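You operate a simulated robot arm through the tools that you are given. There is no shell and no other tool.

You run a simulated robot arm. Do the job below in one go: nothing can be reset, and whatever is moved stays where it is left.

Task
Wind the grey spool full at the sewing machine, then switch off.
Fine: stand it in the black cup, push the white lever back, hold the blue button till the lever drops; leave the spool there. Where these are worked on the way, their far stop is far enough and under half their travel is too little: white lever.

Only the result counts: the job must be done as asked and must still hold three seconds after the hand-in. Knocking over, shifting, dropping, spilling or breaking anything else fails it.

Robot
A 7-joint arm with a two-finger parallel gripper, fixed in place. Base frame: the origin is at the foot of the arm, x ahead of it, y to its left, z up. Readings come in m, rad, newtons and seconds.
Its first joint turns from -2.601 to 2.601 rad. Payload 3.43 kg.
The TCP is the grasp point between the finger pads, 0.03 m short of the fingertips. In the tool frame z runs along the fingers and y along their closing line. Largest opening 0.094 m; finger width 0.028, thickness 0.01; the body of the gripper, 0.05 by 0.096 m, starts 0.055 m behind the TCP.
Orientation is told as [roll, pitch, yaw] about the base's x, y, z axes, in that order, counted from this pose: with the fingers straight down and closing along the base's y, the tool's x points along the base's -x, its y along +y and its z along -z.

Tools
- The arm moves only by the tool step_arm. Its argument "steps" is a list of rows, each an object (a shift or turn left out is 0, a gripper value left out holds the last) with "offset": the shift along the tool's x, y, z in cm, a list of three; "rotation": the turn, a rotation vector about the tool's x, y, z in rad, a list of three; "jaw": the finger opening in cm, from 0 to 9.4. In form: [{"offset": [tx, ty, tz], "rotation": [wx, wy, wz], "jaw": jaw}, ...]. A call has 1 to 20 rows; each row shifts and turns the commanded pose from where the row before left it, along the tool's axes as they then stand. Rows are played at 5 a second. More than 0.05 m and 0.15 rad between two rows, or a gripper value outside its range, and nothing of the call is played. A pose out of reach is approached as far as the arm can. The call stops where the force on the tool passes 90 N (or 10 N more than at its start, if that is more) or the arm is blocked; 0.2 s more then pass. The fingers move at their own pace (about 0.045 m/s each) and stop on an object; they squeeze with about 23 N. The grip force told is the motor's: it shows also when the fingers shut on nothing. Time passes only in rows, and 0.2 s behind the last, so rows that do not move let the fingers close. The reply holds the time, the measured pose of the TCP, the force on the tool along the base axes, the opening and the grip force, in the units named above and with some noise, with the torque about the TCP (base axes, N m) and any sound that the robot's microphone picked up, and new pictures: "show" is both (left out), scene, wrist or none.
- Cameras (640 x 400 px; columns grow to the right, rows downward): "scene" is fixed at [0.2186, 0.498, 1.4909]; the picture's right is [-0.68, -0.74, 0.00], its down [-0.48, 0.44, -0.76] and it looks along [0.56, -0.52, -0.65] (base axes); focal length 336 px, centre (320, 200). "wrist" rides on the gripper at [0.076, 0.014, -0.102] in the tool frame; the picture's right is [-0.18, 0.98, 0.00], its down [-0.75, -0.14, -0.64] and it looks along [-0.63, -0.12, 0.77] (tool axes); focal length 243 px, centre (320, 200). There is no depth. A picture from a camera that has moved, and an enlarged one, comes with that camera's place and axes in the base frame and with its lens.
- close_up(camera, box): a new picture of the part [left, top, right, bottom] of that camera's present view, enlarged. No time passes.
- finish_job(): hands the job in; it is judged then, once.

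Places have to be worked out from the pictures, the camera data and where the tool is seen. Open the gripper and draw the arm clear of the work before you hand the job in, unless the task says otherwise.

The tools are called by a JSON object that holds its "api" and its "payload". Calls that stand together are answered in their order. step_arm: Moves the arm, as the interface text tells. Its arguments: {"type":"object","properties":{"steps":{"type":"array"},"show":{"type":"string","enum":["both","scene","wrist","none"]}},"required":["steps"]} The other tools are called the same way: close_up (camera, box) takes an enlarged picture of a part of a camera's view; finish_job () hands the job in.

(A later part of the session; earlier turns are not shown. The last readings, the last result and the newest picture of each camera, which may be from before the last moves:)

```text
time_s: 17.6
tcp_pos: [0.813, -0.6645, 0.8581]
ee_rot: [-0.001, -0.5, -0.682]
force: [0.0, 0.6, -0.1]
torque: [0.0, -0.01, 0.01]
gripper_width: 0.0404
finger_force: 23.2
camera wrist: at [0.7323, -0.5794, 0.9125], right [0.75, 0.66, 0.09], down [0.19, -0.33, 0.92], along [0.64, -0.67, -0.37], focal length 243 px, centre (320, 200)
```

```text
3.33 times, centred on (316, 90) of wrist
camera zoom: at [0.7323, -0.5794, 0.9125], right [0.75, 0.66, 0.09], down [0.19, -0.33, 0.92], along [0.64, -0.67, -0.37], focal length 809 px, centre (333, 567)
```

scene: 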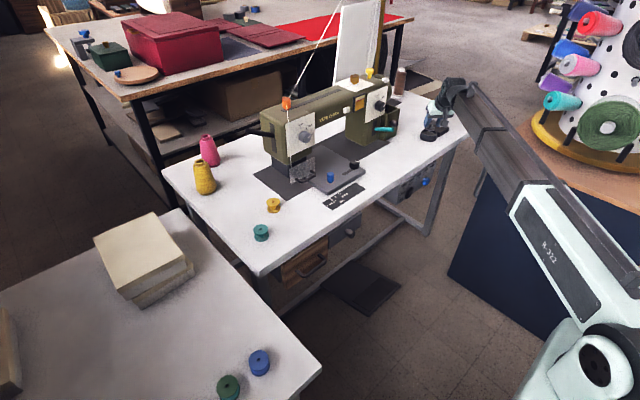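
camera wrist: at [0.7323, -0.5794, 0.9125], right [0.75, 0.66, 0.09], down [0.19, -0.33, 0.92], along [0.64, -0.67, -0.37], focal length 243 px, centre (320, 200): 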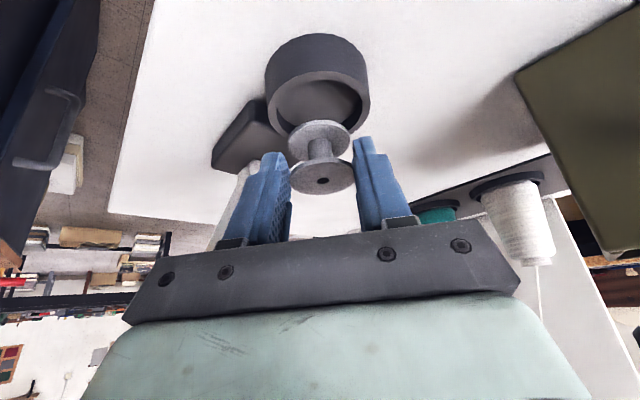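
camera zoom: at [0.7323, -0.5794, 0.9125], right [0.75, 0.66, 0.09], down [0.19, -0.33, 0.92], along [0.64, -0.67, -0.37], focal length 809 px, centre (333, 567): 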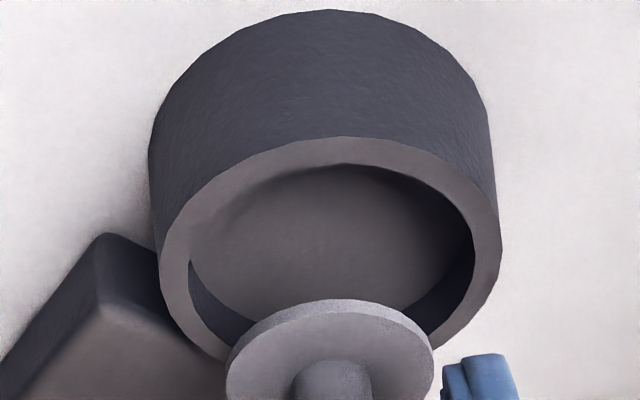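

The size fit shows the spool axis is about 19 mm out from the TCP (more than I assumed), so the spool is ~9 mm too far radially. I pull back 9 mm at this height and verify before lowering.

{"api": "step_arm", "payload": {"steps": [{"offset": [0.79, 0, -0.43]}, {}]}}

{"api": "close_up", "payload": {"camera": "scene", "box": [412, 113, 460, 143]}}

{"api": "close_up", "payload": {"camera": "wrist", "box": [220, 30, 412, 150]}}

```text
time_s: 18.2
tcp_pos: [0.8064, -0.6577, 0.8581]
ee_rot: [-0.001, -0.502, -0.682]
force: [-0.5, -0.2, -0.6]
torque: [0.01, 0.0, 0.01]
gripper_width: 0.0406
finger_force: 22.9
camera wrist: at [0.7254, -0.5729, 0.9126], right [0.75, 0.66, 0.09], down [0.19, -0.33, 0.92], along [0.64, -0.67, -0.37], focal length 243 px, centre (320, 200)
```

scene: 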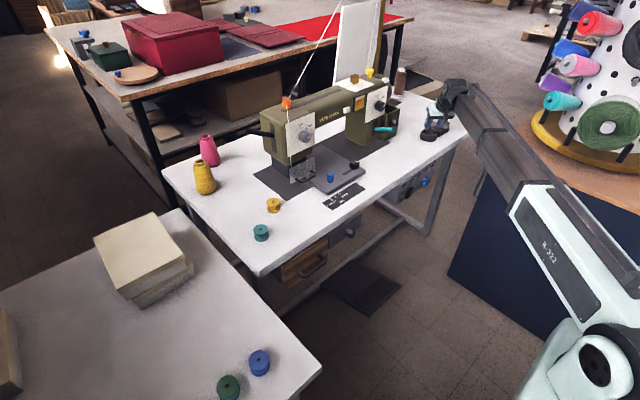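
wrist: 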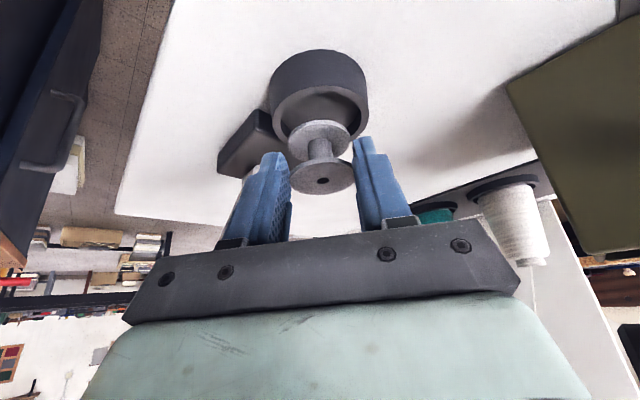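

```text
13.33 times, centred on (436, 128) of scene
camera zoom: at [0.2186, 0.498, 1.4909], right [-0.68, -0.74, 0.0], down [-0.48, 0.44, -0.76], along [0.56, -0.52, -0.65], focal length 4477 px, centre (-1227, 1160)
```

zoom: 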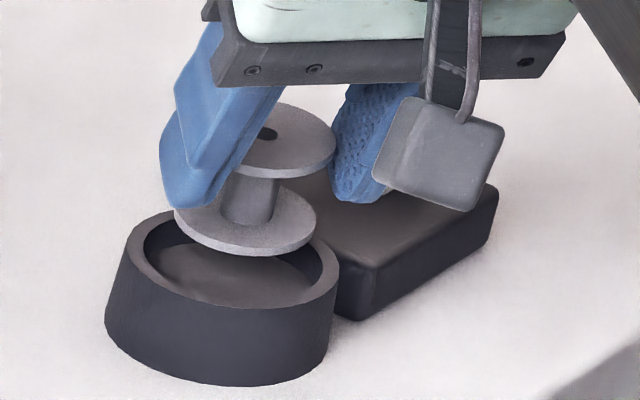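

```text
3.33 times, centred on (316, 90) of wrist
camera zoom: at [0.7254, -0.5729, 0.9126], right [0.75, 0.66, 0.09], down [0.19, -0.33, 0.92], along [0.64, -0.67, -0.37], focal length 809 px, centre (333, 567)
```

zoom: 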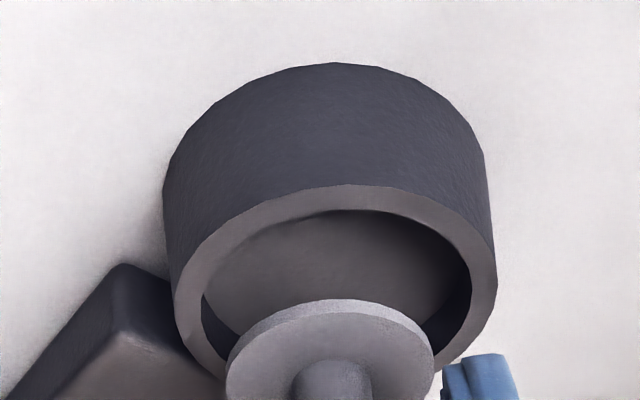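

Both cameras now agree: a 2 mm shift toward +t is left. I apply it while lowering 13 mm so the bottom flange enters the rim, and check the force.

{"api": "step_arm", "payload": {"steps": [{"offset": [0.31, 0.2, 0.4]}, {"offset": [0.2, 0, 0.34]}, {"offset": [0.2, 0, 0.35]}, {}]}}

{"api": "close_up", "payload": {"camera": "scene", "box": [412, 113, 460, 143]}}

{"api": "close_up", "payload": {"camera": "wrist", "box": [220, 80, 412, 200]}}

```text
time_s: 19.2
tcp_pos: [0.8077, -0.6541, 0.8463]
ee_rot: [-0.003, -0.501, -0.682]
force: [0.4, 0.1, 0.3]
torque: [-0.02, 0.02, 0.04]
gripper_width: 0.0404
finger_force: 23.0
camera wrist: at [0.7263, -0.5693, 0.8998], right [0.75, 0.66, 0.09], down [0.18, -0.33, 0.93], along [0.64, -0.67, -0.37], focal length 243 px, centre (320, 200)
```

scene: 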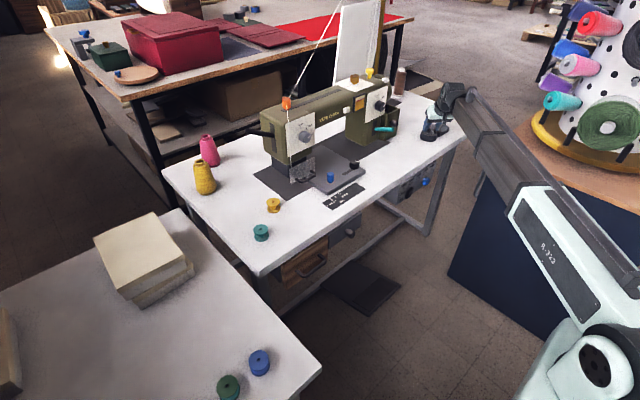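
wrist: 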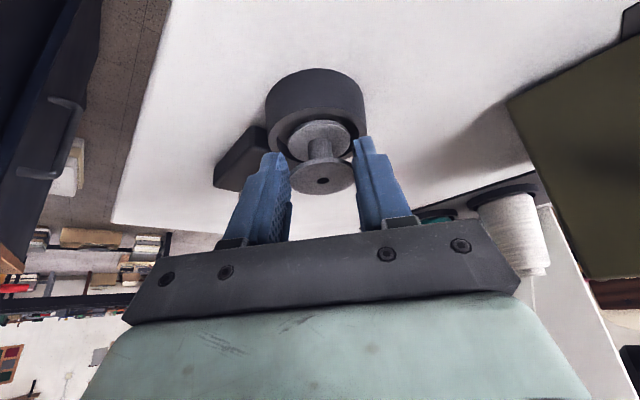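

```text
13.33 times, centred on (436, 128) of scene
camera zoom: at [0.2186, 0.498, 1.4909], right [-0.68, -0.74, 0.0], down [-0.48, 0.44, -0.76], along [0.56, -0.52, -0.65], focal length 4477 px, centre (-1227, 1160)
```

zoom: 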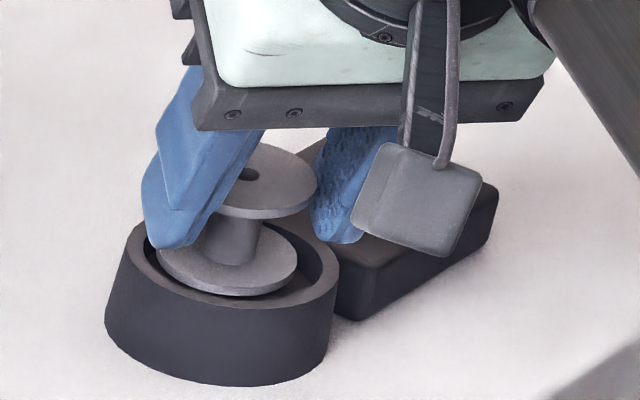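

```text
3.33 times, centred on (316, 140) of wrist
camera zoom: at [0.7263, -0.5693, 0.8998], right [0.75, 0.66, 0.09], down [0.18, -0.33, 0.93], along [0.64, -0.67, -0.37], focal length 809 px, centre (333, 400)
```

zoom: 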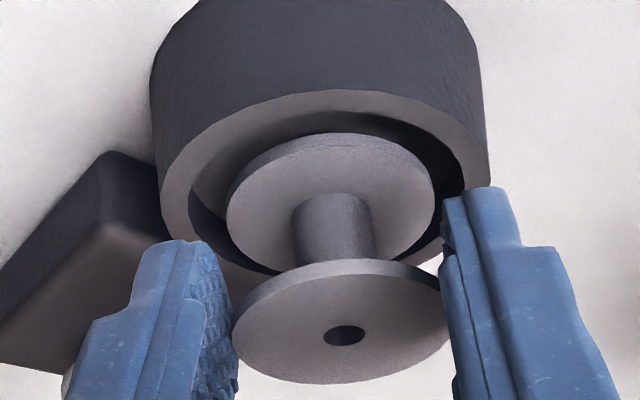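

No contact force and the flange is inside the rim. I lower another 4 mm, then open gently to let it settle.

{"api": "step_arm", "payload": {"steps": [{"offset": [0.19, -0.05, 0.35]}, {}]}}

{"api": "close_up", "payload": {"camera": "scene", "box": [412, 113, 460, 143]}}

```text
time_s: 19.8
tcp_pos: [0.8071, -0.6557, 0.8425]
ee_rot: [0.0, -0.501, -0.681]
force: [0.1, -0.6, -0.7]
torque: [0.04, 0.01, -0.03]
gripper_width: 0.0403
finger_force: 23.0
camera wrist: at [0.7257, -0.569, 0.8957], right [0.75, 0.66, 0.09], down [0.19, -0.33, 0.93], along [0.64, -0.67, -0.37], focal length 243 px, centre (320, 200)
```

scene: 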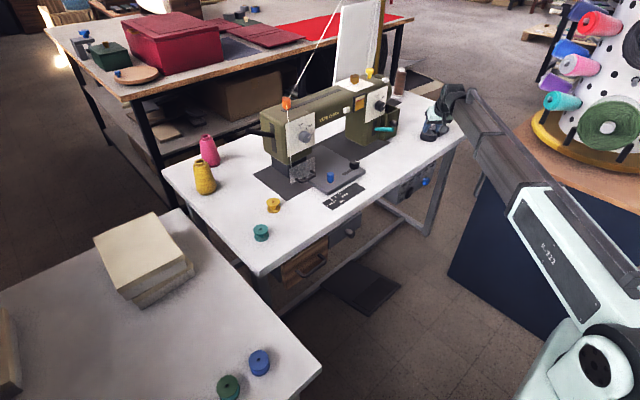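
wrist: 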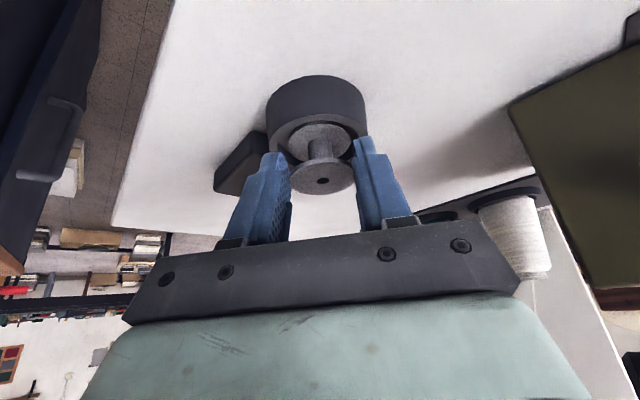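

```text
13.33 times, centred on (436, 128) of scene
camera zoom: at [0.2186, 0.498, 1.4909], right [-0.68, -0.74, 0.0], down [-0.48, 0.44, -0.76], along [0.56, -0.52, -0.65], focal length 4477 px, centre (-1227, 1160)
```

zoom: 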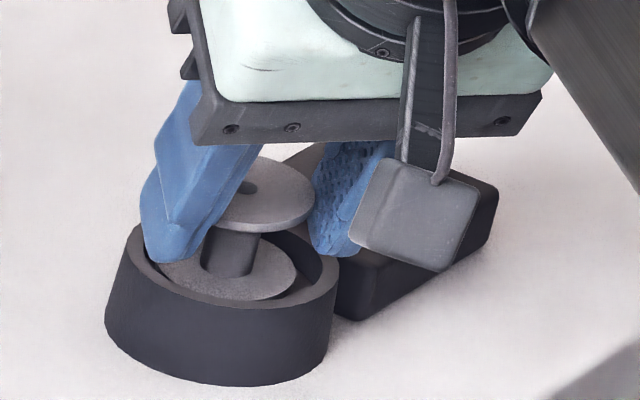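

Still no contact; the lower flange is clearly inside the rim. I open the jaws a bit to release the spool.

{"api": "step_arm", "payload": {"steps": [{"jaw": 4.6}, {"jaw": 5.4}, {"jaw": 6.2}, {}]}}

{"api": "close_up", "payload": {"camera": "scene", "box": [412, 113, 460, 143]}}

{"api": "close_up", "payload": {"camera": "wrist", "box": [220, 80, 412, 200]}}

```text
time_s: 20.8
tcp_pos: [0.8068, -0.6536, 0.8424]
ee_rot: [-0.002, -0.503, -0.682]
force: [-0.3, 0.4, -0.7]
torque: [0.0, -0.03, 0.02]
gripper_width: 0.0619
finger_force: 0.0
camera wrist: at [0.7257, -0.5689, 0.8958], right [0.75, 0.66, 0.09], down [0.19, -0.33, 0.93], along [0.64, -0.67, -0.37], focal length 243 px, centre (320, 200)
```

scene: 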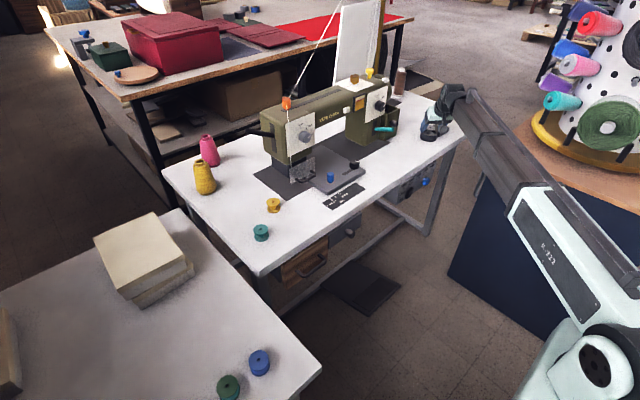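
wrist: 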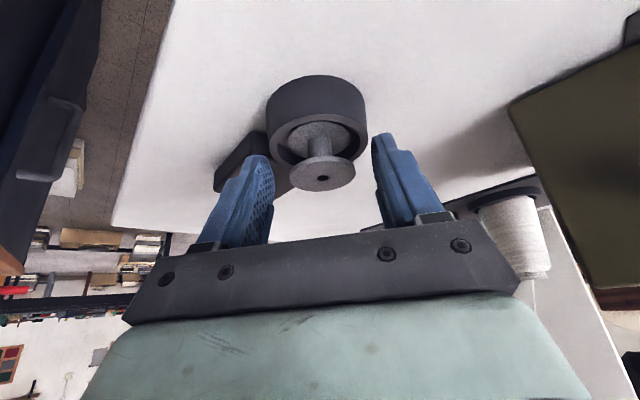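

```text
13.33 times, centred on (436, 128) of scene
camera zoom: at [0.2186, 0.498, 1.4909], right [-0.68, -0.74, 0.0], down [-0.48, 0.44, -0.76], along [0.56, -0.52, -0.65], focal length 4477 px, centre (-1227, 1160)
```

zoom: 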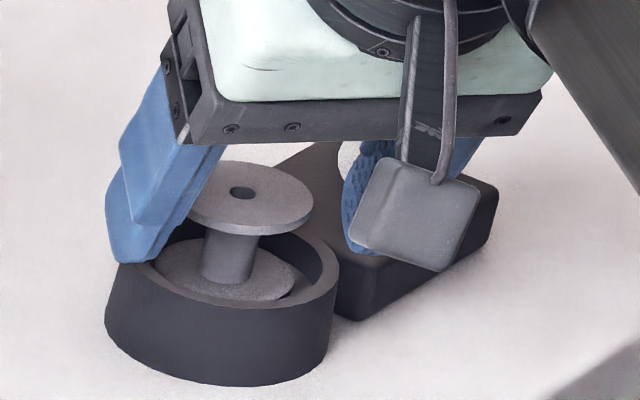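

```text
3.33 times, centred on (316, 140) of wrist
camera zoom: at [0.7257, -0.5689, 0.8958], right [0.75, 0.66, 0.09], down [0.19, -0.33, 0.93], along [0.64, -0.67, -0.37], focal length 809 px, centre (333, 400)
```

zoom: 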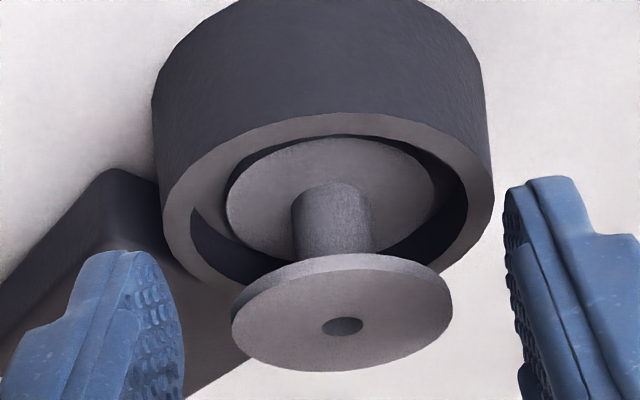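

The spool now stands in the cup. I lift straight up and retract a little to look at the lever.

{"api": "step_arm", "payload": {"steps": [{"offset": [-0.96, 0, -1.76]}, {"offset": [-0.96, 0, -1.76]}, {"offset": [-0.96, 0, -1.76]}, {"offset": [1.38, 0, -3.04]}, {"offset": [1.38, 0, -3.04]}, {"offset": [1.38, 0, -3.04]}, {}]}}

{"api": "close_up", "payload": {"camera": "scene", "box": [412, 103, 460, 143]}}

{"api": "close_up", "payload": {"camera": "wrist", "box": [180, 60, 372, 180]}}

```text
time_s: 22.4
tcp_pos: [0.7449, -0.6041, 0.9648]
ee_rot: [-0.002, -0.501, -0.682]
force: [0.5, 0.8, -0.3]
torque: [-0.02, 0.01, 0.01]
gripper_width: 0.0622
finger_force: 0.0
camera wrist: at [0.6635, -0.52, 1.0175], right [0.75, 0.66, 0.09], down [0.19, -0.33, 0.92], along [0.64, -0.67, -0.37], focal length 243 px, centre (320, 200)
```

scene: 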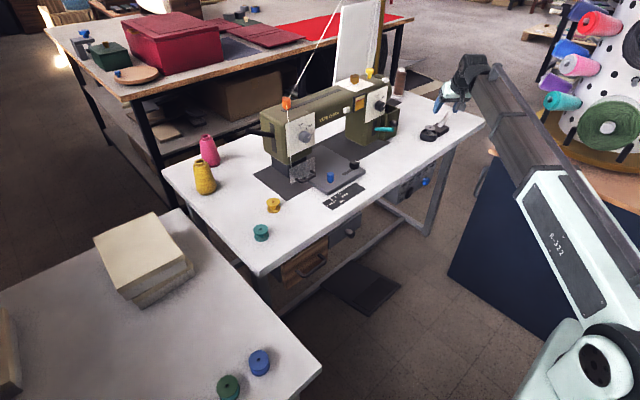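
wrist: 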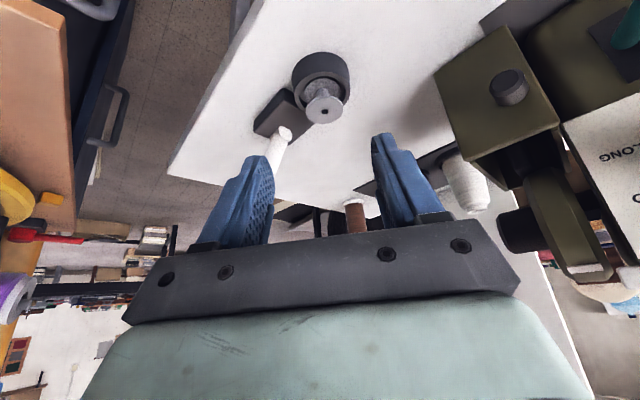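

```text
10.00 times, centred on (436, 123) of scene
camera zoom: at [0.2186, 0.498, 1.4909], right [-0.68, -0.74, 0.0], down [-0.48, 0.44, -0.76], along [0.56, -0.52, -0.65], focal length 3358 px, centre (-840, 970)
```

zoom: 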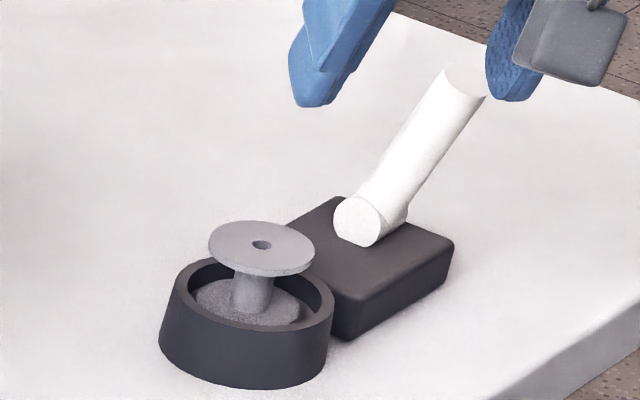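

```text
3.33 times, centred on (276, 120) of wrist
camera zoom: at [0.6635, -0.52, 1.0175], right [0.75, 0.66, 0.09], down [0.19, -0.33, 0.92], along [0.64, -0.67, -0.37], focal length 809 px, centre (467, 467)
```

zoom: 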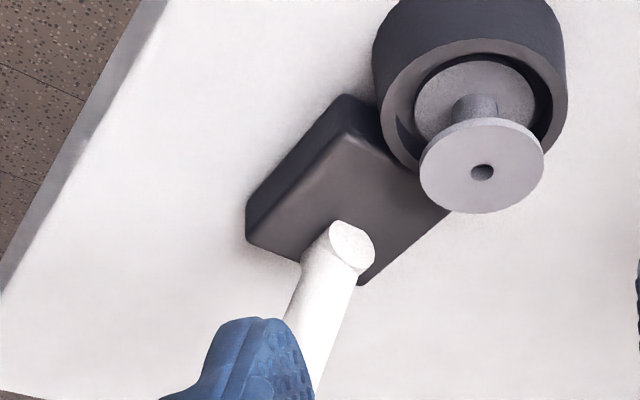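

The spool stands in the cup. The lever's rod is around y≈-0.744, pivot near (0.813, 0.82 z), tip at (0.792, z 0.883), leaning toward the robot, swinging in the x–z plane. I turn the tool to face +x with more tilt, close the fingers, and move to just in front of the lever.

{"api": "step_arm", "payload": {"steps": [{"rotation": [-0.0656, 0, -0.12], "jaw": 0}, {"rotation": [-0.0656, 0, -0.12]}, {"rotation": [-0.0656, 0, -0.12]}, {"rotation": [-0.0656, 0, -0.12]}, {"rotation": [-0.0656, 0, -0.12]}, {"rotation": [0, -0.1, 0]}, {"rotation": [0, -0.1, 0]}, {"offset": [0.77, -4.67, -0.64]}, {"offset": [0.77, -4.67, -0.64]}, {"offset": [0.77, -4.67, -0.64]}, {}]}}

{"api": "close_up", "payload": {"camera": "scene", "box": [402, 83, 482, 143]}}

```text
time_s: 24.8
tcp_pos: [0.7139, -0.7442, 0.9627]
ee_rot: [0.001, -0.7, 0.002]
force: [-0.9, 0.1, -0.5]
torque: [0.01, 0.0, 0.0]
gripper_width: 0.0001
finger_force: 23.3
camera wrist: at [0.5893, -0.7292, 0.9927], right [0.14, 0.98, 0.12], down [0.16, -0.14, 0.98], along [0.98, -0.12, -0.18], focal length 243 px, centre (320, 200)
```

scene: 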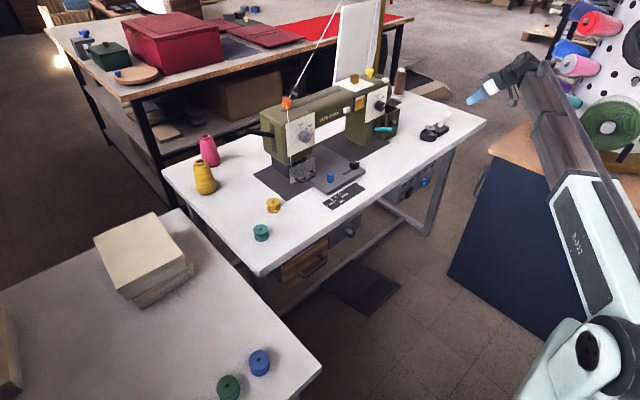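
wrist: 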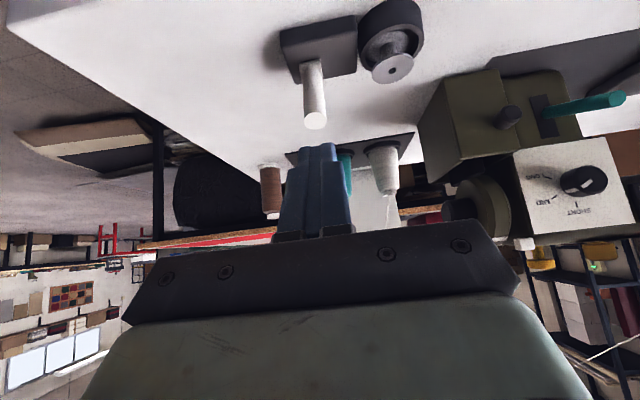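

```text
6.67 times, centred on (442, 113) of scene
camera zoom: at [0.2186, 0.498, 1.4909], right [-0.68, -0.74, 0.0], down [-0.48, 0.44, -0.76], along [0.56, -0.52, -0.65], focal length 2239 px, centre (-493, 780)
```

zoom: 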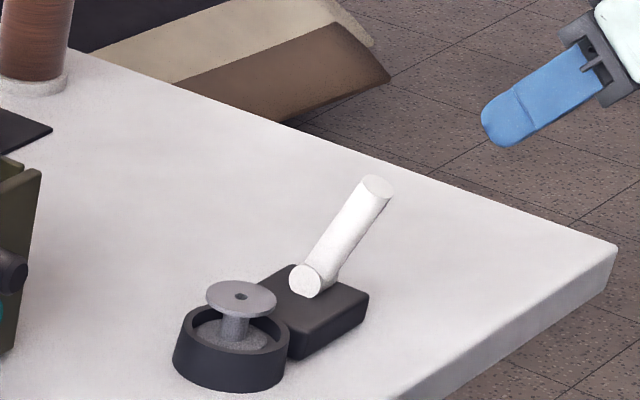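

The lever tip triangulates cleanly to (0.794,-0.750,0.881). I shift 6 mm to line up and lower the closed fingers in front of it.

{"api": "step_arm", "payload": {"steps": [{"offset": [2.9, -0.3, 3.44]}, {"offset": [2.9, -0.3, 3.44]}, {}]}}

{"api": "close_up", "payload": {"camera": "scene", "box": [402, 83, 482, 143]}}

```text
time_s: 25.6
tcp_pos: [0.7143, -0.7474, 0.8698]
ee_rot: [-0.002, -0.699, 0.0]
force: [-0.8, -0.7, 0.4]
torque: [0.03, 0.0, 0.01]
gripper_width: 0.0003
finger_force: 22.7
camera wrist: at [0.5902, -0.7332, 0.901], right [0.14, 0.98, 0.12], down [0.16, -0.14, 0.98], along [0.98, -0.12, -0.18], focal length 243 px, centre (320, 200)
```

scene: 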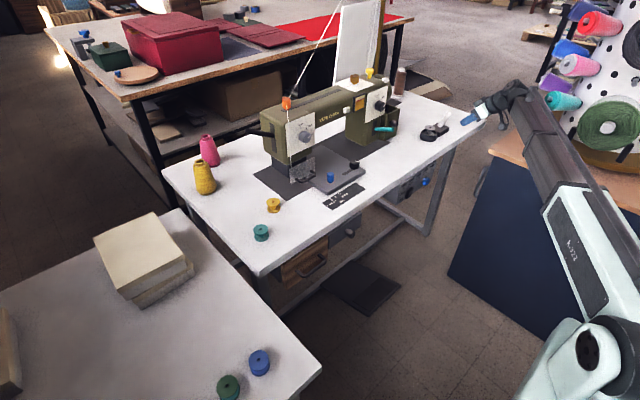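
wrist: 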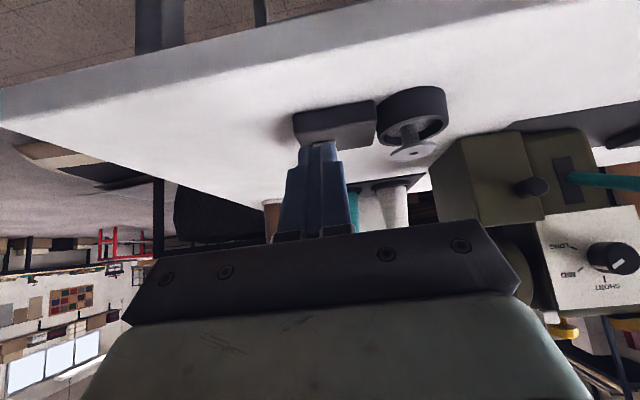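

```text
6.67 times, centred on (442, 113) of scene
camera zoom: at [0.2186, 0.498, 1.4909], right [-0.68, -0.74, 0.0], down [-0.48, 0.44, -0.76], along [0.56, -0.52, -0.65], focal length 2239 px, centre (-493, 780)
```

zoom: 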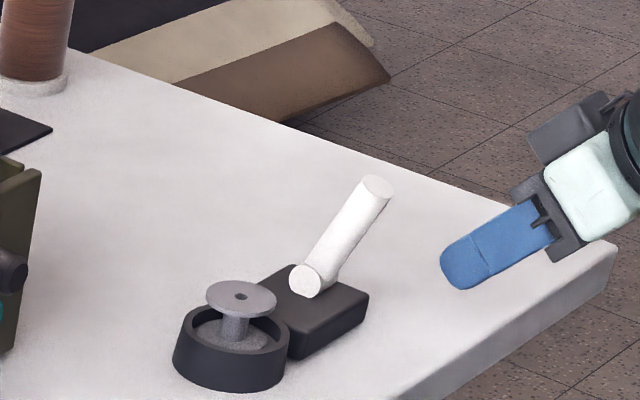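

Fingertips are about 4.5 cm in front of the lever at its mid height. I push in +x in small steps and watch the force.

{"api": "step_arm", "payload": {"steps": [{"offset": [-1.53, 0, 1.29]}, {"offset": [-1.53, 0, 1.29]}, {"offset": [-0.383, 0, 0.322]}, {"offset": [-0.383, 0, 0.322]}, {"offset": [-0.383, 0, 0.322]}]}}

{"api": "close_up", "payload": {"camera": "scene", "box": [402, 83, 482, 143]}}

```text
time_s: 26.8
tcp_pos: [0.7703, -0.7494, 0.8723]
ee_rot: [-0.001, -0.7, 0.003]
force: [0.0, -0.1, 0.1]
torque: [-0.01, -0.02, 0.01]
gripper_width: 0.0001
finger_force: 22.7
camera wrist: at [0.6453, -0.7348, 0.9023], right [0.14, 0.98, 0.12], down [0.16, -0.14, 0.98], along [0.98, -0.12, -0.18], focal length 243 px, centre (320, 200)
```

scene: 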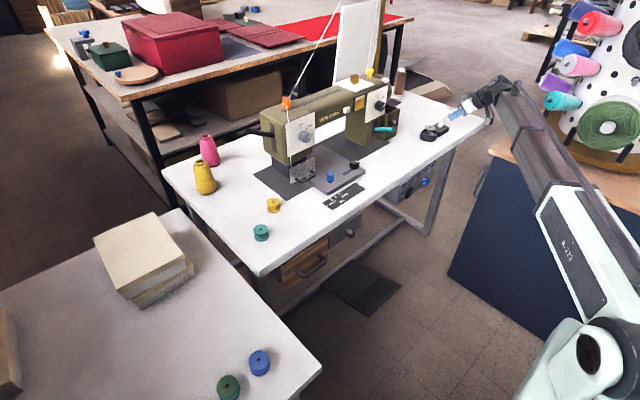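
wrist: 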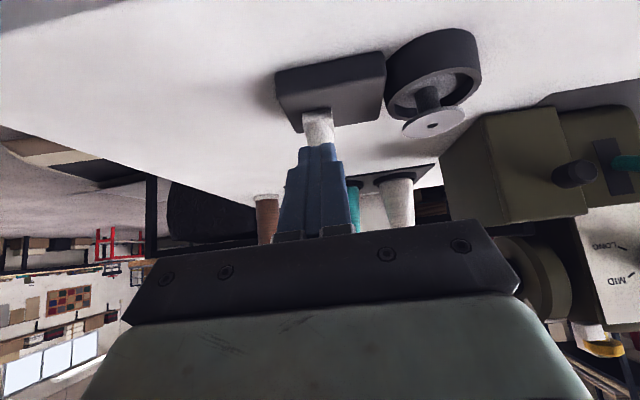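

```text
6.67 times, centred on (442, 113) of scene
camera zoom: at [0.2186, 0.498, 1.4909], right [-0.68, -0.74, 0.0], down [-0.48, 0.44, -0.76], along [0.56, -0.52, -0.65], focal length 2239 px, centre (-493, 780)
```

zoom: 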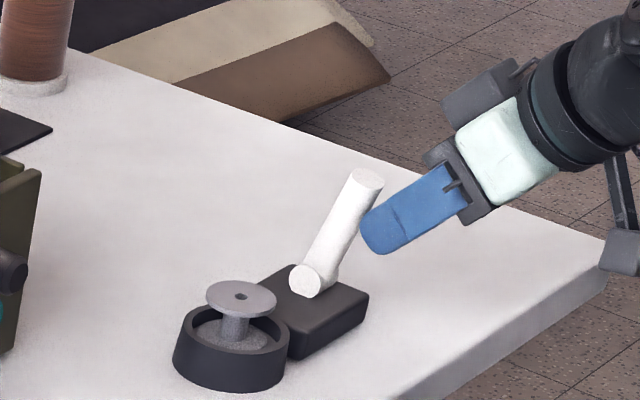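

Contact: the lever has started to rotate back. I continue pushing in 5 mm steps.

{"api": "step_arm", "payload": {"steps": [{"offset": [-0.383, 0, 0.322]}, {"offset": [-0.383, 0, 0.322]}, {"offset": [-0.383, 0, 0.322]}, {"offset": [-0.383, 0, 0.322]}], "show": "wrist"}}

{"api": "close_up", "payload": {"camera": "scene", "box": [402, 83, 482, 143]}}

```text
time_s: 27.8
tcp_pos: [0.789, -0.751, 0.8739]
ee_rot: [-0.004, -0.701, 0.0]
force: [-1.0, -1.4, 0.5]
torque: [0.02, 0.01, -0.03]
gripper_width: 0.0
finger_force: 22.7
camera wrist: at [0.6648, -0.7355, 0.9033], right [0.14, 0.98, 0.12], down [0.16, -0.14, 0.98], along [0.98, -0.12, -0.18], focal length 243 px, centre (320, 200)
```

wrist: 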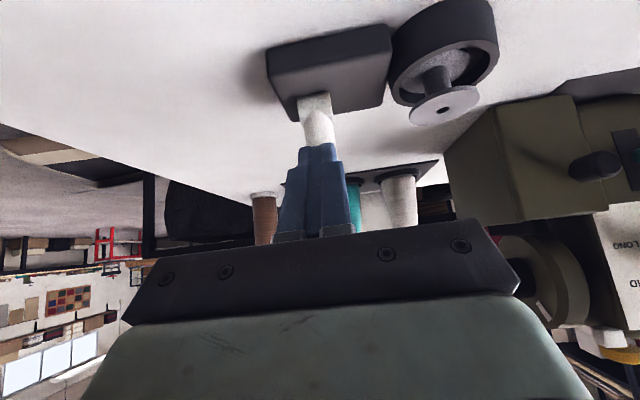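

```text
6.67 times, centred on (442, 113) of scene
camera zoom: at [0.2186, 0.498, 1.4909], right [-0.68, -0.74, 0.0], down [-0.48, 0.44, -0.76], along [0.56, -0.52, -0.65], focal length 2239 px, centre (-493, 780)
```

zoom: 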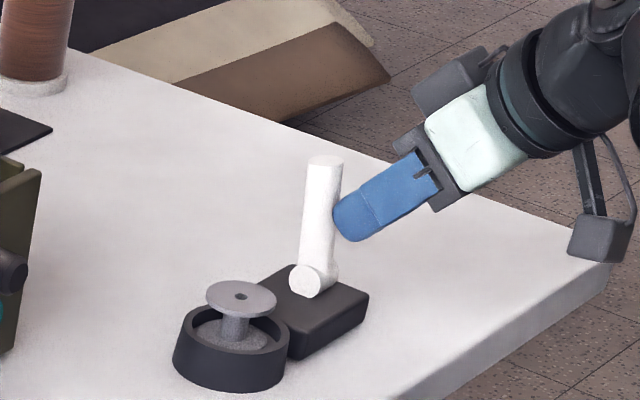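

The lever is just past upright with nearly no resistance. I keep pushing toward the far stop in 4-5 mm steps.

{"api": "step_arm", "payload": {"steps": [{"offset": [-0.383, 0, 0.322]}, {"offset": [-0.383, 0, 0.322]}, {"offset": [-0.306, 0, 0.258]}], "show": "none"}}

{"api": "close_up", "payload": {"camera": "scene", "box": [402, 83, 482, 143]}}

```text
time_s: 28.6
tcp_pos: [0.7996, -0.7512, 0.8719]
ee_rot: [-0.002, -0.697, 0.002]
force: [-28.1, 5.2, 1.8]
torque: [0.07, 0.38, 0.15]
gripper_width: 0.0001
finger_force: 23.0
```

```text
6.67 times, centred on (442, 113) of scene
camera zoom: at [0.2186, 0.498, 1.4909], right [-0.68, -0.74, 0.0], down [-0.48, 0.44, -0.76], along [0.56, -0.52, -0.65], focal length 2239 px, centre (-493, 780)
```

zoom: 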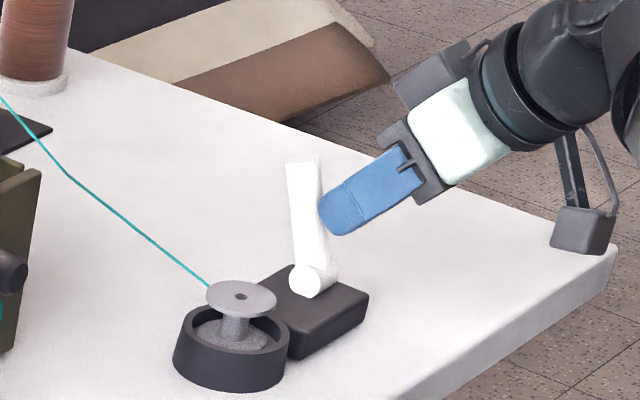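

28 N: the lever is on its far stop, and a teal thread now runs to the spool – the winder is engaged. I back off, rise, and move in front of the panel with the tool turned horizontal.

{"api": "step_arm", "payload": {"steps": [{"offset": [1.9, 0, -1.6]}, {"offset": [1.9, 0, -1.6]}, {"offset": [-2.58, 0, -3.06]}, {"offset": [-2.58, 0, -3.06]}, {"offset": [2.3, 3.33, -1.93]}, {"offset": [2.3, 3.33, -1.93]}, {"offset": [2.3, 3.33, -1.93]}, {"offset": [2.3, 3.33, -1.93]}, {"offset": [2.3, 3.33, -1.93]}, {"offset": [2.3, 3.33, -1.93]}, {"rotation": [0, -0.145, 0]}, {"rotation": [0, -0.145, 0]}, {"rotation": [0, -0.145, 0]}, {"rotation": [0, -0.145, 0]}, {"rotation": [0, -0.145, 0]}, {"rotation": [0, -0.145, 0]}, {}]}}

{"api": "close_up", "payload": {"camera": "scene", "box": [370, 93, 466, 153]}}

{"api": "close_up", "payload": {"camera": "scene", "box": [380, 160, 444, 200]}}

```text
time_s: 32.2
tcp_pos: [0.573, -0.5512, 0.9523]
ee_rot: [-2.359, -1.568, 2.359]
force: [0.9, -0.7, -1.2]
torque: [-0.03, -0.03, 0.0]
gripper_width: 0.0
finger_force: 22.6
camera wrist: at [0.4705, -0.5367, 0.8763], right [0.0, 0.98, 0.18], down [-0.64, -0.14, 0.75], along [0.77, -0.12, 0.63], focal length 243 px, centre (320, 200)
```

scene: 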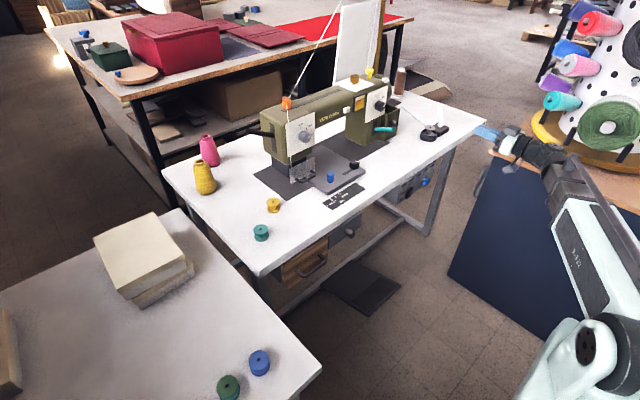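
wrist: 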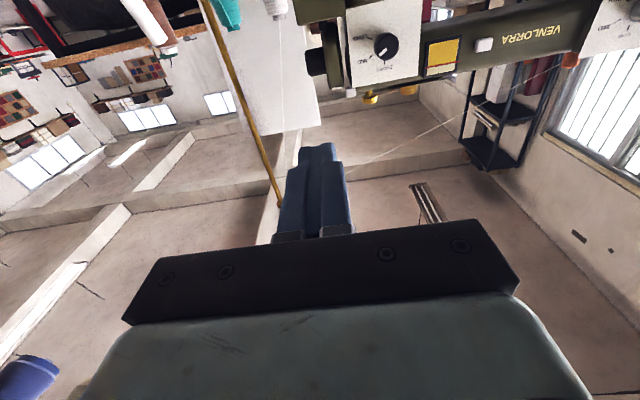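

```text
6.67 times, centred on (418, 123) of scene
camera zoom: at [0.2186, 0.498, 1.4909], right [-0.68, -0.74, 0.0], down [-0.48, 0.44, -0.76], along [0.56, -0.52, -0.65], focal length 2239 px, centre (-333, 713)
```

zoom: 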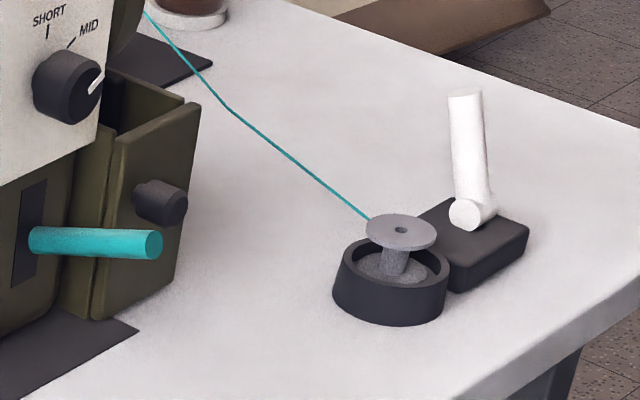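

```text
10.00 times, centred on (412, 180) of scene
camera zoom: at [0.2186, 0.498, 1.4909], right [-0.68, -0.74, 0.0], down [-0.48, 0.44, -0.76], along [0.56, -0.52, -0.65], focal length 3358 px, centre (-600, 400)
```

zoom: 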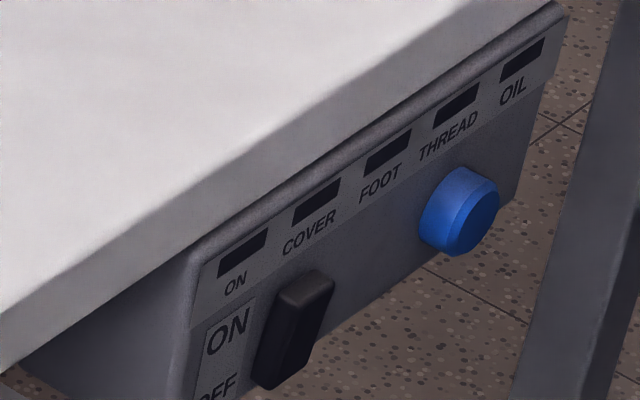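

The lever stays engaged. All panel lamps are dark, so the machine seems off. I tilt back so the wrist camera looks level and lower the hand in front of the panel to inspect the switch.

{"api": "step_arm", "payload": {"steps": [{"rotation": [0, 0.1336, 0]}, {"rotation": [0, 0.1336, 0]}, {"rotation": [0, 0.1336, 0]}, {"rotation": [0, 0.1336, 0]}, {"rotation": [0, 0.1336, 0]}, {"offset": [3.86, 1.02, 2.16]}, {"offset": [3.86, 1.02, 2.16]}, {"offset": [3.86, 1.02, 2.16]}, {"offset": [3.86, 1.02, 2.16]}, {"offset": [3.86, 1.02, 2.16]}, {"offset": [3.86, 1.02, 2.16]}, {}]}}

{"api": "close_up", "payload": {"camera": "wrist", "box": [160, 0, 480, 200]}}

```text
time_s: 34.8
tcp_pos: [0.5352, -0.4892, 0.6932]
ee_rot: [-0.003, -0.903, 0.001]
force: [-1.1, -0.2, -0.1]
torque: [0.02, 0.01, -0.01]
gripper_width: 0.0
finger_force: 23.1
camera wrist: at [0.4066, -0.4738, 0.6978], right [0.11, 0.98, 0.14], down [-0.04, -0.14, 0.99], along [0.99, -0.12, 0.02], focal length 243 px, centre (320, 200)
```

scene: 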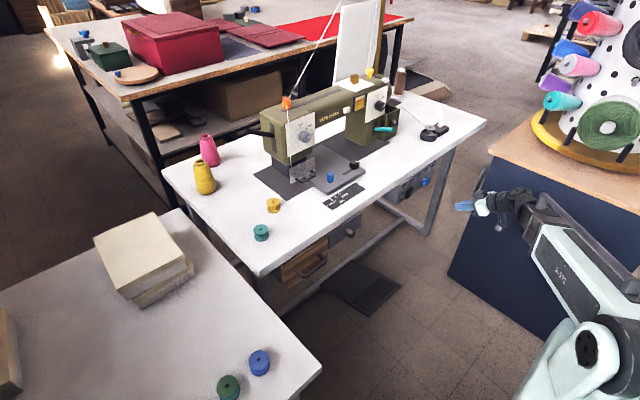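
wrist: 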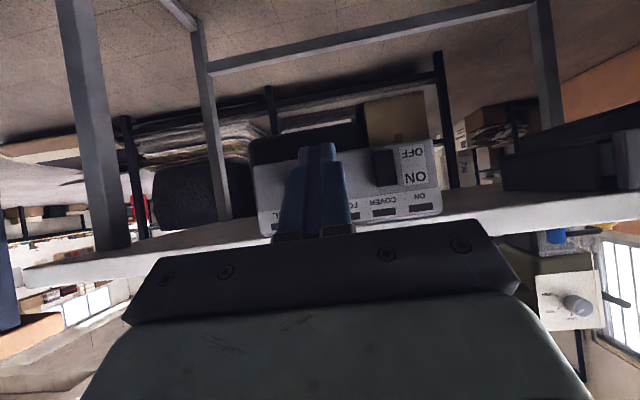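

```text
2.00 times, centred on (320, 100) of wrist
camera zoom: at [0.4066, -0.4738, 0.6978], right [0.11, 0.98, 0.14], down [-0.04, -0.14, 0.99], along [0.99, -0.12, 0.02], focal length 485 px, centre (320, 400)
```

zoom: 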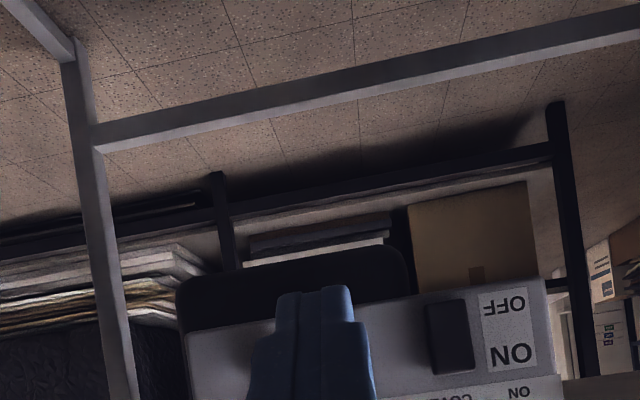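

{"api": "close_up", "payload": {"camera": "wrist", "box": [352, 130, 448, 220]}}

{"api": "close_up", "payload": {"camera": "scene", "box": [396, 180, 420, 205]}}

```text
4.44 times, centred on (400, 175) of wrist
camera zoom: at [0.4066, -0.4738, 0.6978], right [0.11, 0.98, 0.14], down [-0.04, -0.14, 0.99], along [0.99, -0.12, 0.02], focal length 1078 px, centre (-36, 311)
```

zoom: 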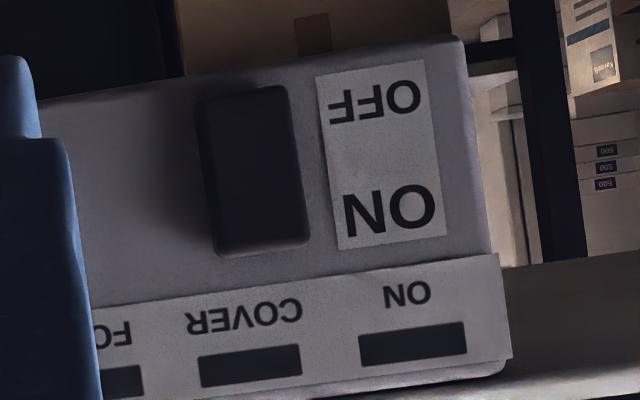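

```text
16.00 times, centred on (408, 192) of scene
camera zoom: at [0.2186, 0.498, 1.4909], right [-0.68, -0.74, 0.0], down [-0.48, 0.44, -0.76], along [0.56, -0.52, -0.65], focal length 5373 px, centre (-1088, 320)
```

zoom: 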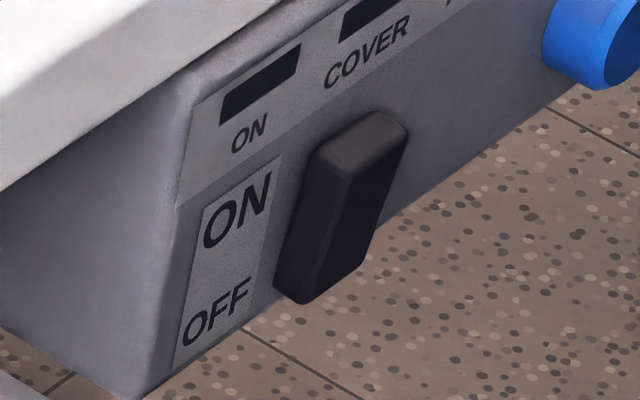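

The rocker protrudes at the top, so it's OFF now; it spans z≈0.653–0.699 at y≈-0.427 with its face near x≈0.71. I move the closed fingertips to just in front of its upper (ON) end.

{"api": "step_arm", "payload": {"steps": [{"offset": [-2.71, 2.07, 3.07]}, {"offset": [-2.71, 2.07, 3.07]}, {"offset": [-2.51, 2.08, 2.82]}, {}]}}

{"api": "close_up", "payload": {"camera": "scene", "box": [380, 160, 444, 220]}}

{"api": "close_up", "payload": {"camera": "wrist", "box": [240, 50, 432, 170]}}

```text
time_s: 35.8
tcp_pos: [0.6535, -0.4287, 0.7003]
ee_rot: [-0.002, -0.902, 0.002]
force: [0.1, -0.7, 0.5]
torque: [-0.02, 0.0, -0.01]
gripper_width: 0.0
finger_force: 23.2
camera wrist: at [0.5252, -0.4145, 0.7041], right [0.11, 0.98, 0.14], down [-0.04, -0.14, 0.99], along [0.99, -0.12, 0.02], focal length 243 px, centre (320, 200)
```

scene: 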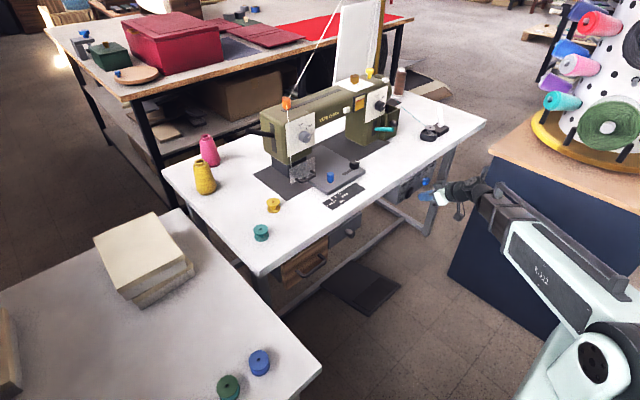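
wrist: 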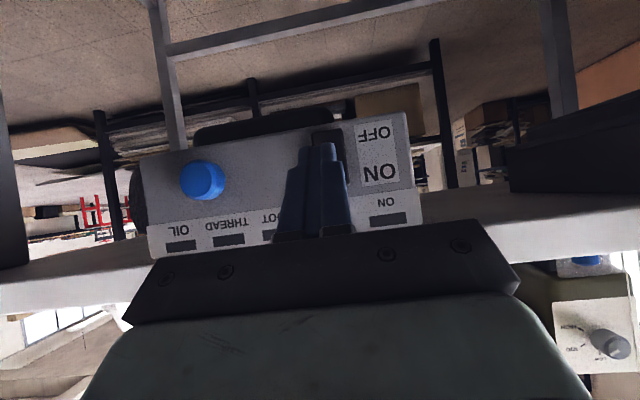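

```text
6.67 times, centred on (412, 190) of scene
camera zoom: at [0.2186, 0.498, 1.4909], right [-0.68, -0.74, 0.0], down [-0.48, 0.44, -0.76], along [0.56, -0.52, -0.65], focal length 2239 px, centre (-293, 267)
```

zoom: 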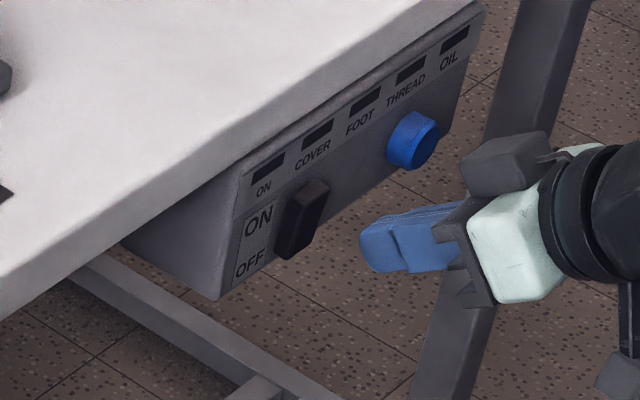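

```text
3.33 times, centred on (336, 110) of wrist
camera zoom: at [0.5252, -0.4145, 0.7041], right [0.11, 0.98, 0.14], down [-0.04, -0.14, 0.99], along [0.99, -0.12, 0.02], focal length 809 px, centre (267, 500)
```

zoom: 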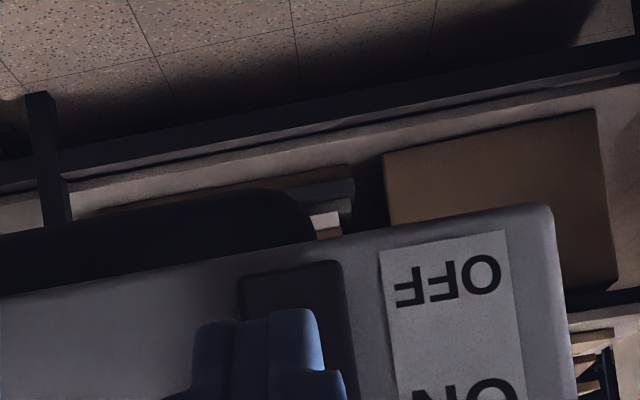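

The fingertips are ~2 cm from the rocker's upper end, ~4 mm too far toward -y. I correct and press forward in small steps.

{"api": "step_arm", "payload": {"steps": [{"offset": [-0.311, 0.4, 0.3915]}, {"offset": [-0.311, 0, 0.3915]}, {"offset": [-0.311, 0, 0.3915]}, {"offset": [-0.311, 0, 0.3915]}]}}

{"api": "close_up", "payload": {"camera": "scene", "box": [380, 160, 444, 220]}}

```text
time_s: 36.8
tcp_pos: [0.6728, -0.4224, 0.6978]
ee_rot: [0.0, -0.905, 0.001]
force: [-0.9, -0.7, 0.0]
torque: [0.0, 0.01, -0.01]
gripper_width: 0.0
finger_force: 23.1
camera wrist: at [0.5445, -0.4079, 0.703], right [0.11, 0.98, 0.14], down [-0.04, -0.14, 0.99], along [0.99, -0.12, 0.02], focal length 243 px, centre (320, 200)
```

scene: 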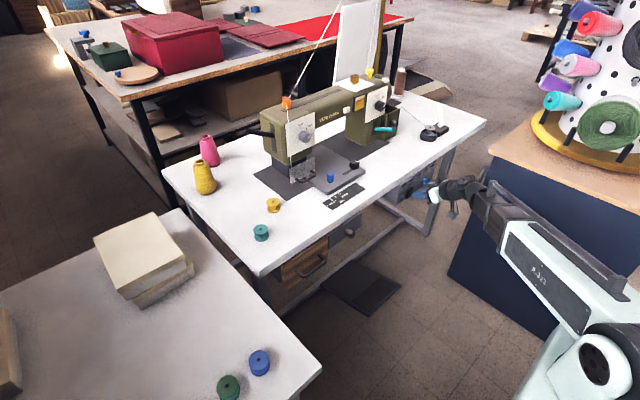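
wrist: 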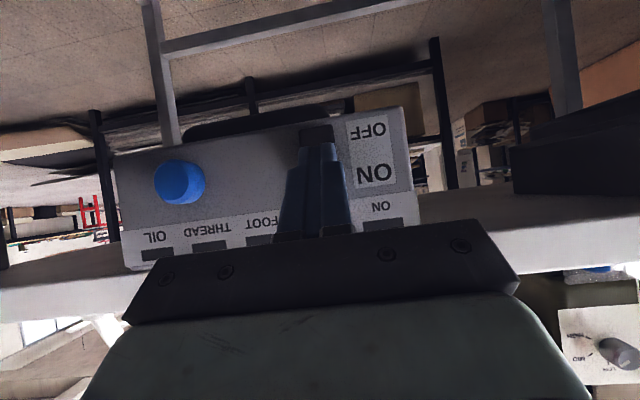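

```text
6.67 times, centred on (412, 190) of scene
camera zoom: at [0.2186, 0.498, 1.4909], right [-0.68, -0.74, 0.0], down [-0.48, 0.44, -0.76], along [0.56, -0.52, -0.65], focal length 2239 px, centre (-293, 267)
```

zoom: 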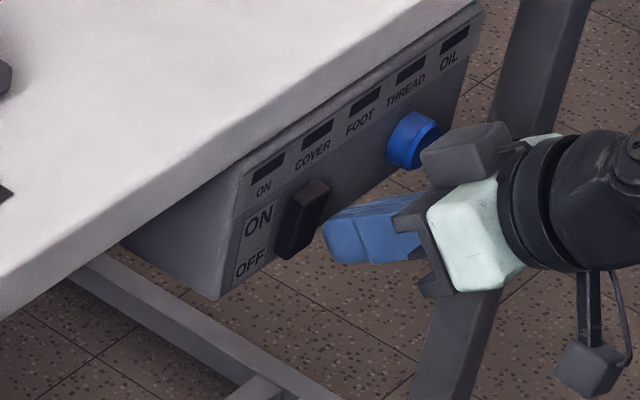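

No contact yet (tip edge at x≈0.705, z≈0.69). I continue pressing forward in 4-5 mm steps.

{"api": "step_arm", "payload": {"steps": [{"offset": [-0.311, 0, 0.3915]}, {"offset": [-0.249, 0, 0.313]}], "show": "wrist"}}

{"api": "close_up", "payload": {"camera": "scene", "box": [380, 160, 444, 220]}}

```text
time_s: 37.4
tcp_pos: [0.6805, -0.4229, 0.6987]
ee_rot: [-0.002, -0.903, 0.001]
force: [0.5, -0.3, 0.0]
torque: [-0.01, -0.02, -0.03]
gripper_width: 0.0
finger_force: 23.1
camera wrist: at [0.5523, -0.4087, 0.7017], right [0.11, 0.98, 0.14], down [-0.04, -0.14, 0.99], along [0.99, -0.12, 0.02], focal length 243 px, centre (320, 200)
```

wrist: 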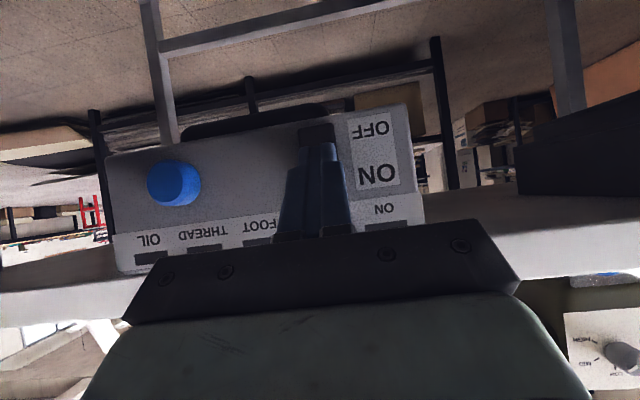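

```text
6.67 times, centred on (412, 190) of scene
camera zoom: at [0.2186, 0.498, 1.4909], right [-0.68, -0.74, 0.0], down [-0.48, 0.44, -0.76], along [0.56, -0.52, -0.65], focal length 2239 px, centre (-293, 267)
```

zoom: 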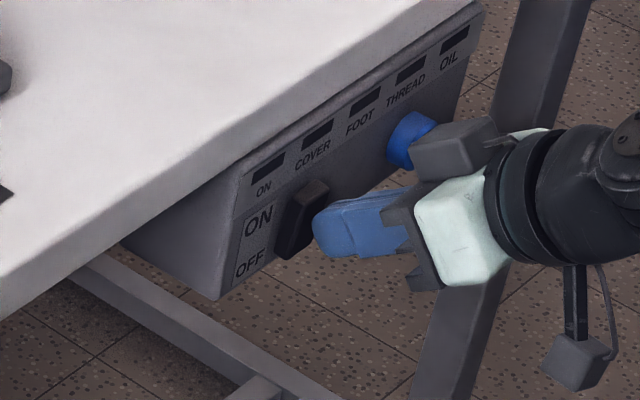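

Fingertip edge is at x≈0.713, z≈0.691, about touching. I raise 5 mm for better leverage on the upper end (after easing back slightly) and press on.

{"api": "step_arm", "payload": {"steps": [{"offset": [0.249, 0, -0.313]}, {"offset": [-0.39, 0, -0.31]}, {"offset": [-0.311, 0, 0.3915]}, {"offset": [-0.249, 0, 0.313]}, {"offset": [-0.187, 0, 0.235]}], "show": "wrist"}}

{"api": "close_up", "payload": {"camera": "scene", "box": [380, 160, 444, 220]}}

```text
time_s: 38.6
tcp_pos: [0.684, -0.4222, 0.703]
ee_rot: [-0.002, -0.901, 0.001]
force: [-40.5, -2.3, 5.4]
torque: [0.59, 0.11, -0.1]
gripper_width: 0.0004
finger_force: 22.8
camera wrist: at [0.556, -0.408, 0.7068], right [0.11, 0.98, 0.14], down [-0.04, -0.14, 0.99], along [0.99, -0.12, 0.02], focal length 243 px, centre (320, 200)
```

wrist: 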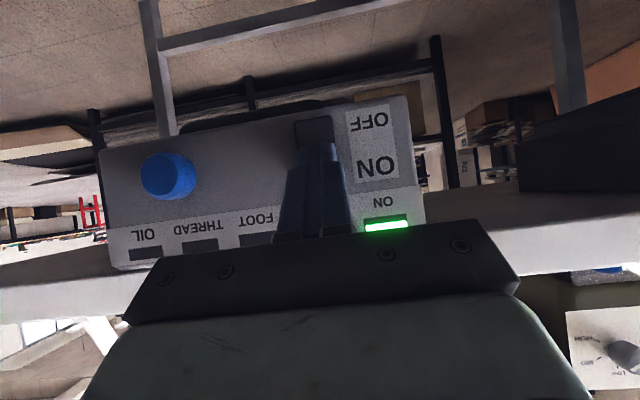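

```text
6.67 times, centred on (412, 190) of scene
camera zoom: at [0.2186, 0.498, 1.4909], right [-0.68, -0.74, 0.0], down [-0.48, 0.44, -0.76], along [0.56, -0.52, -0.65], focal length 2239 px, centre (-293, 267)
```

zoom: 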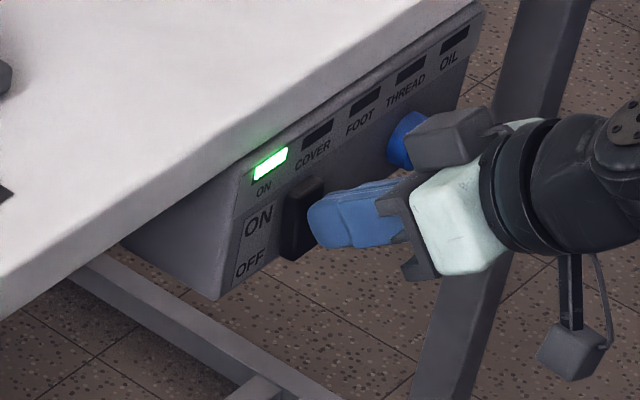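

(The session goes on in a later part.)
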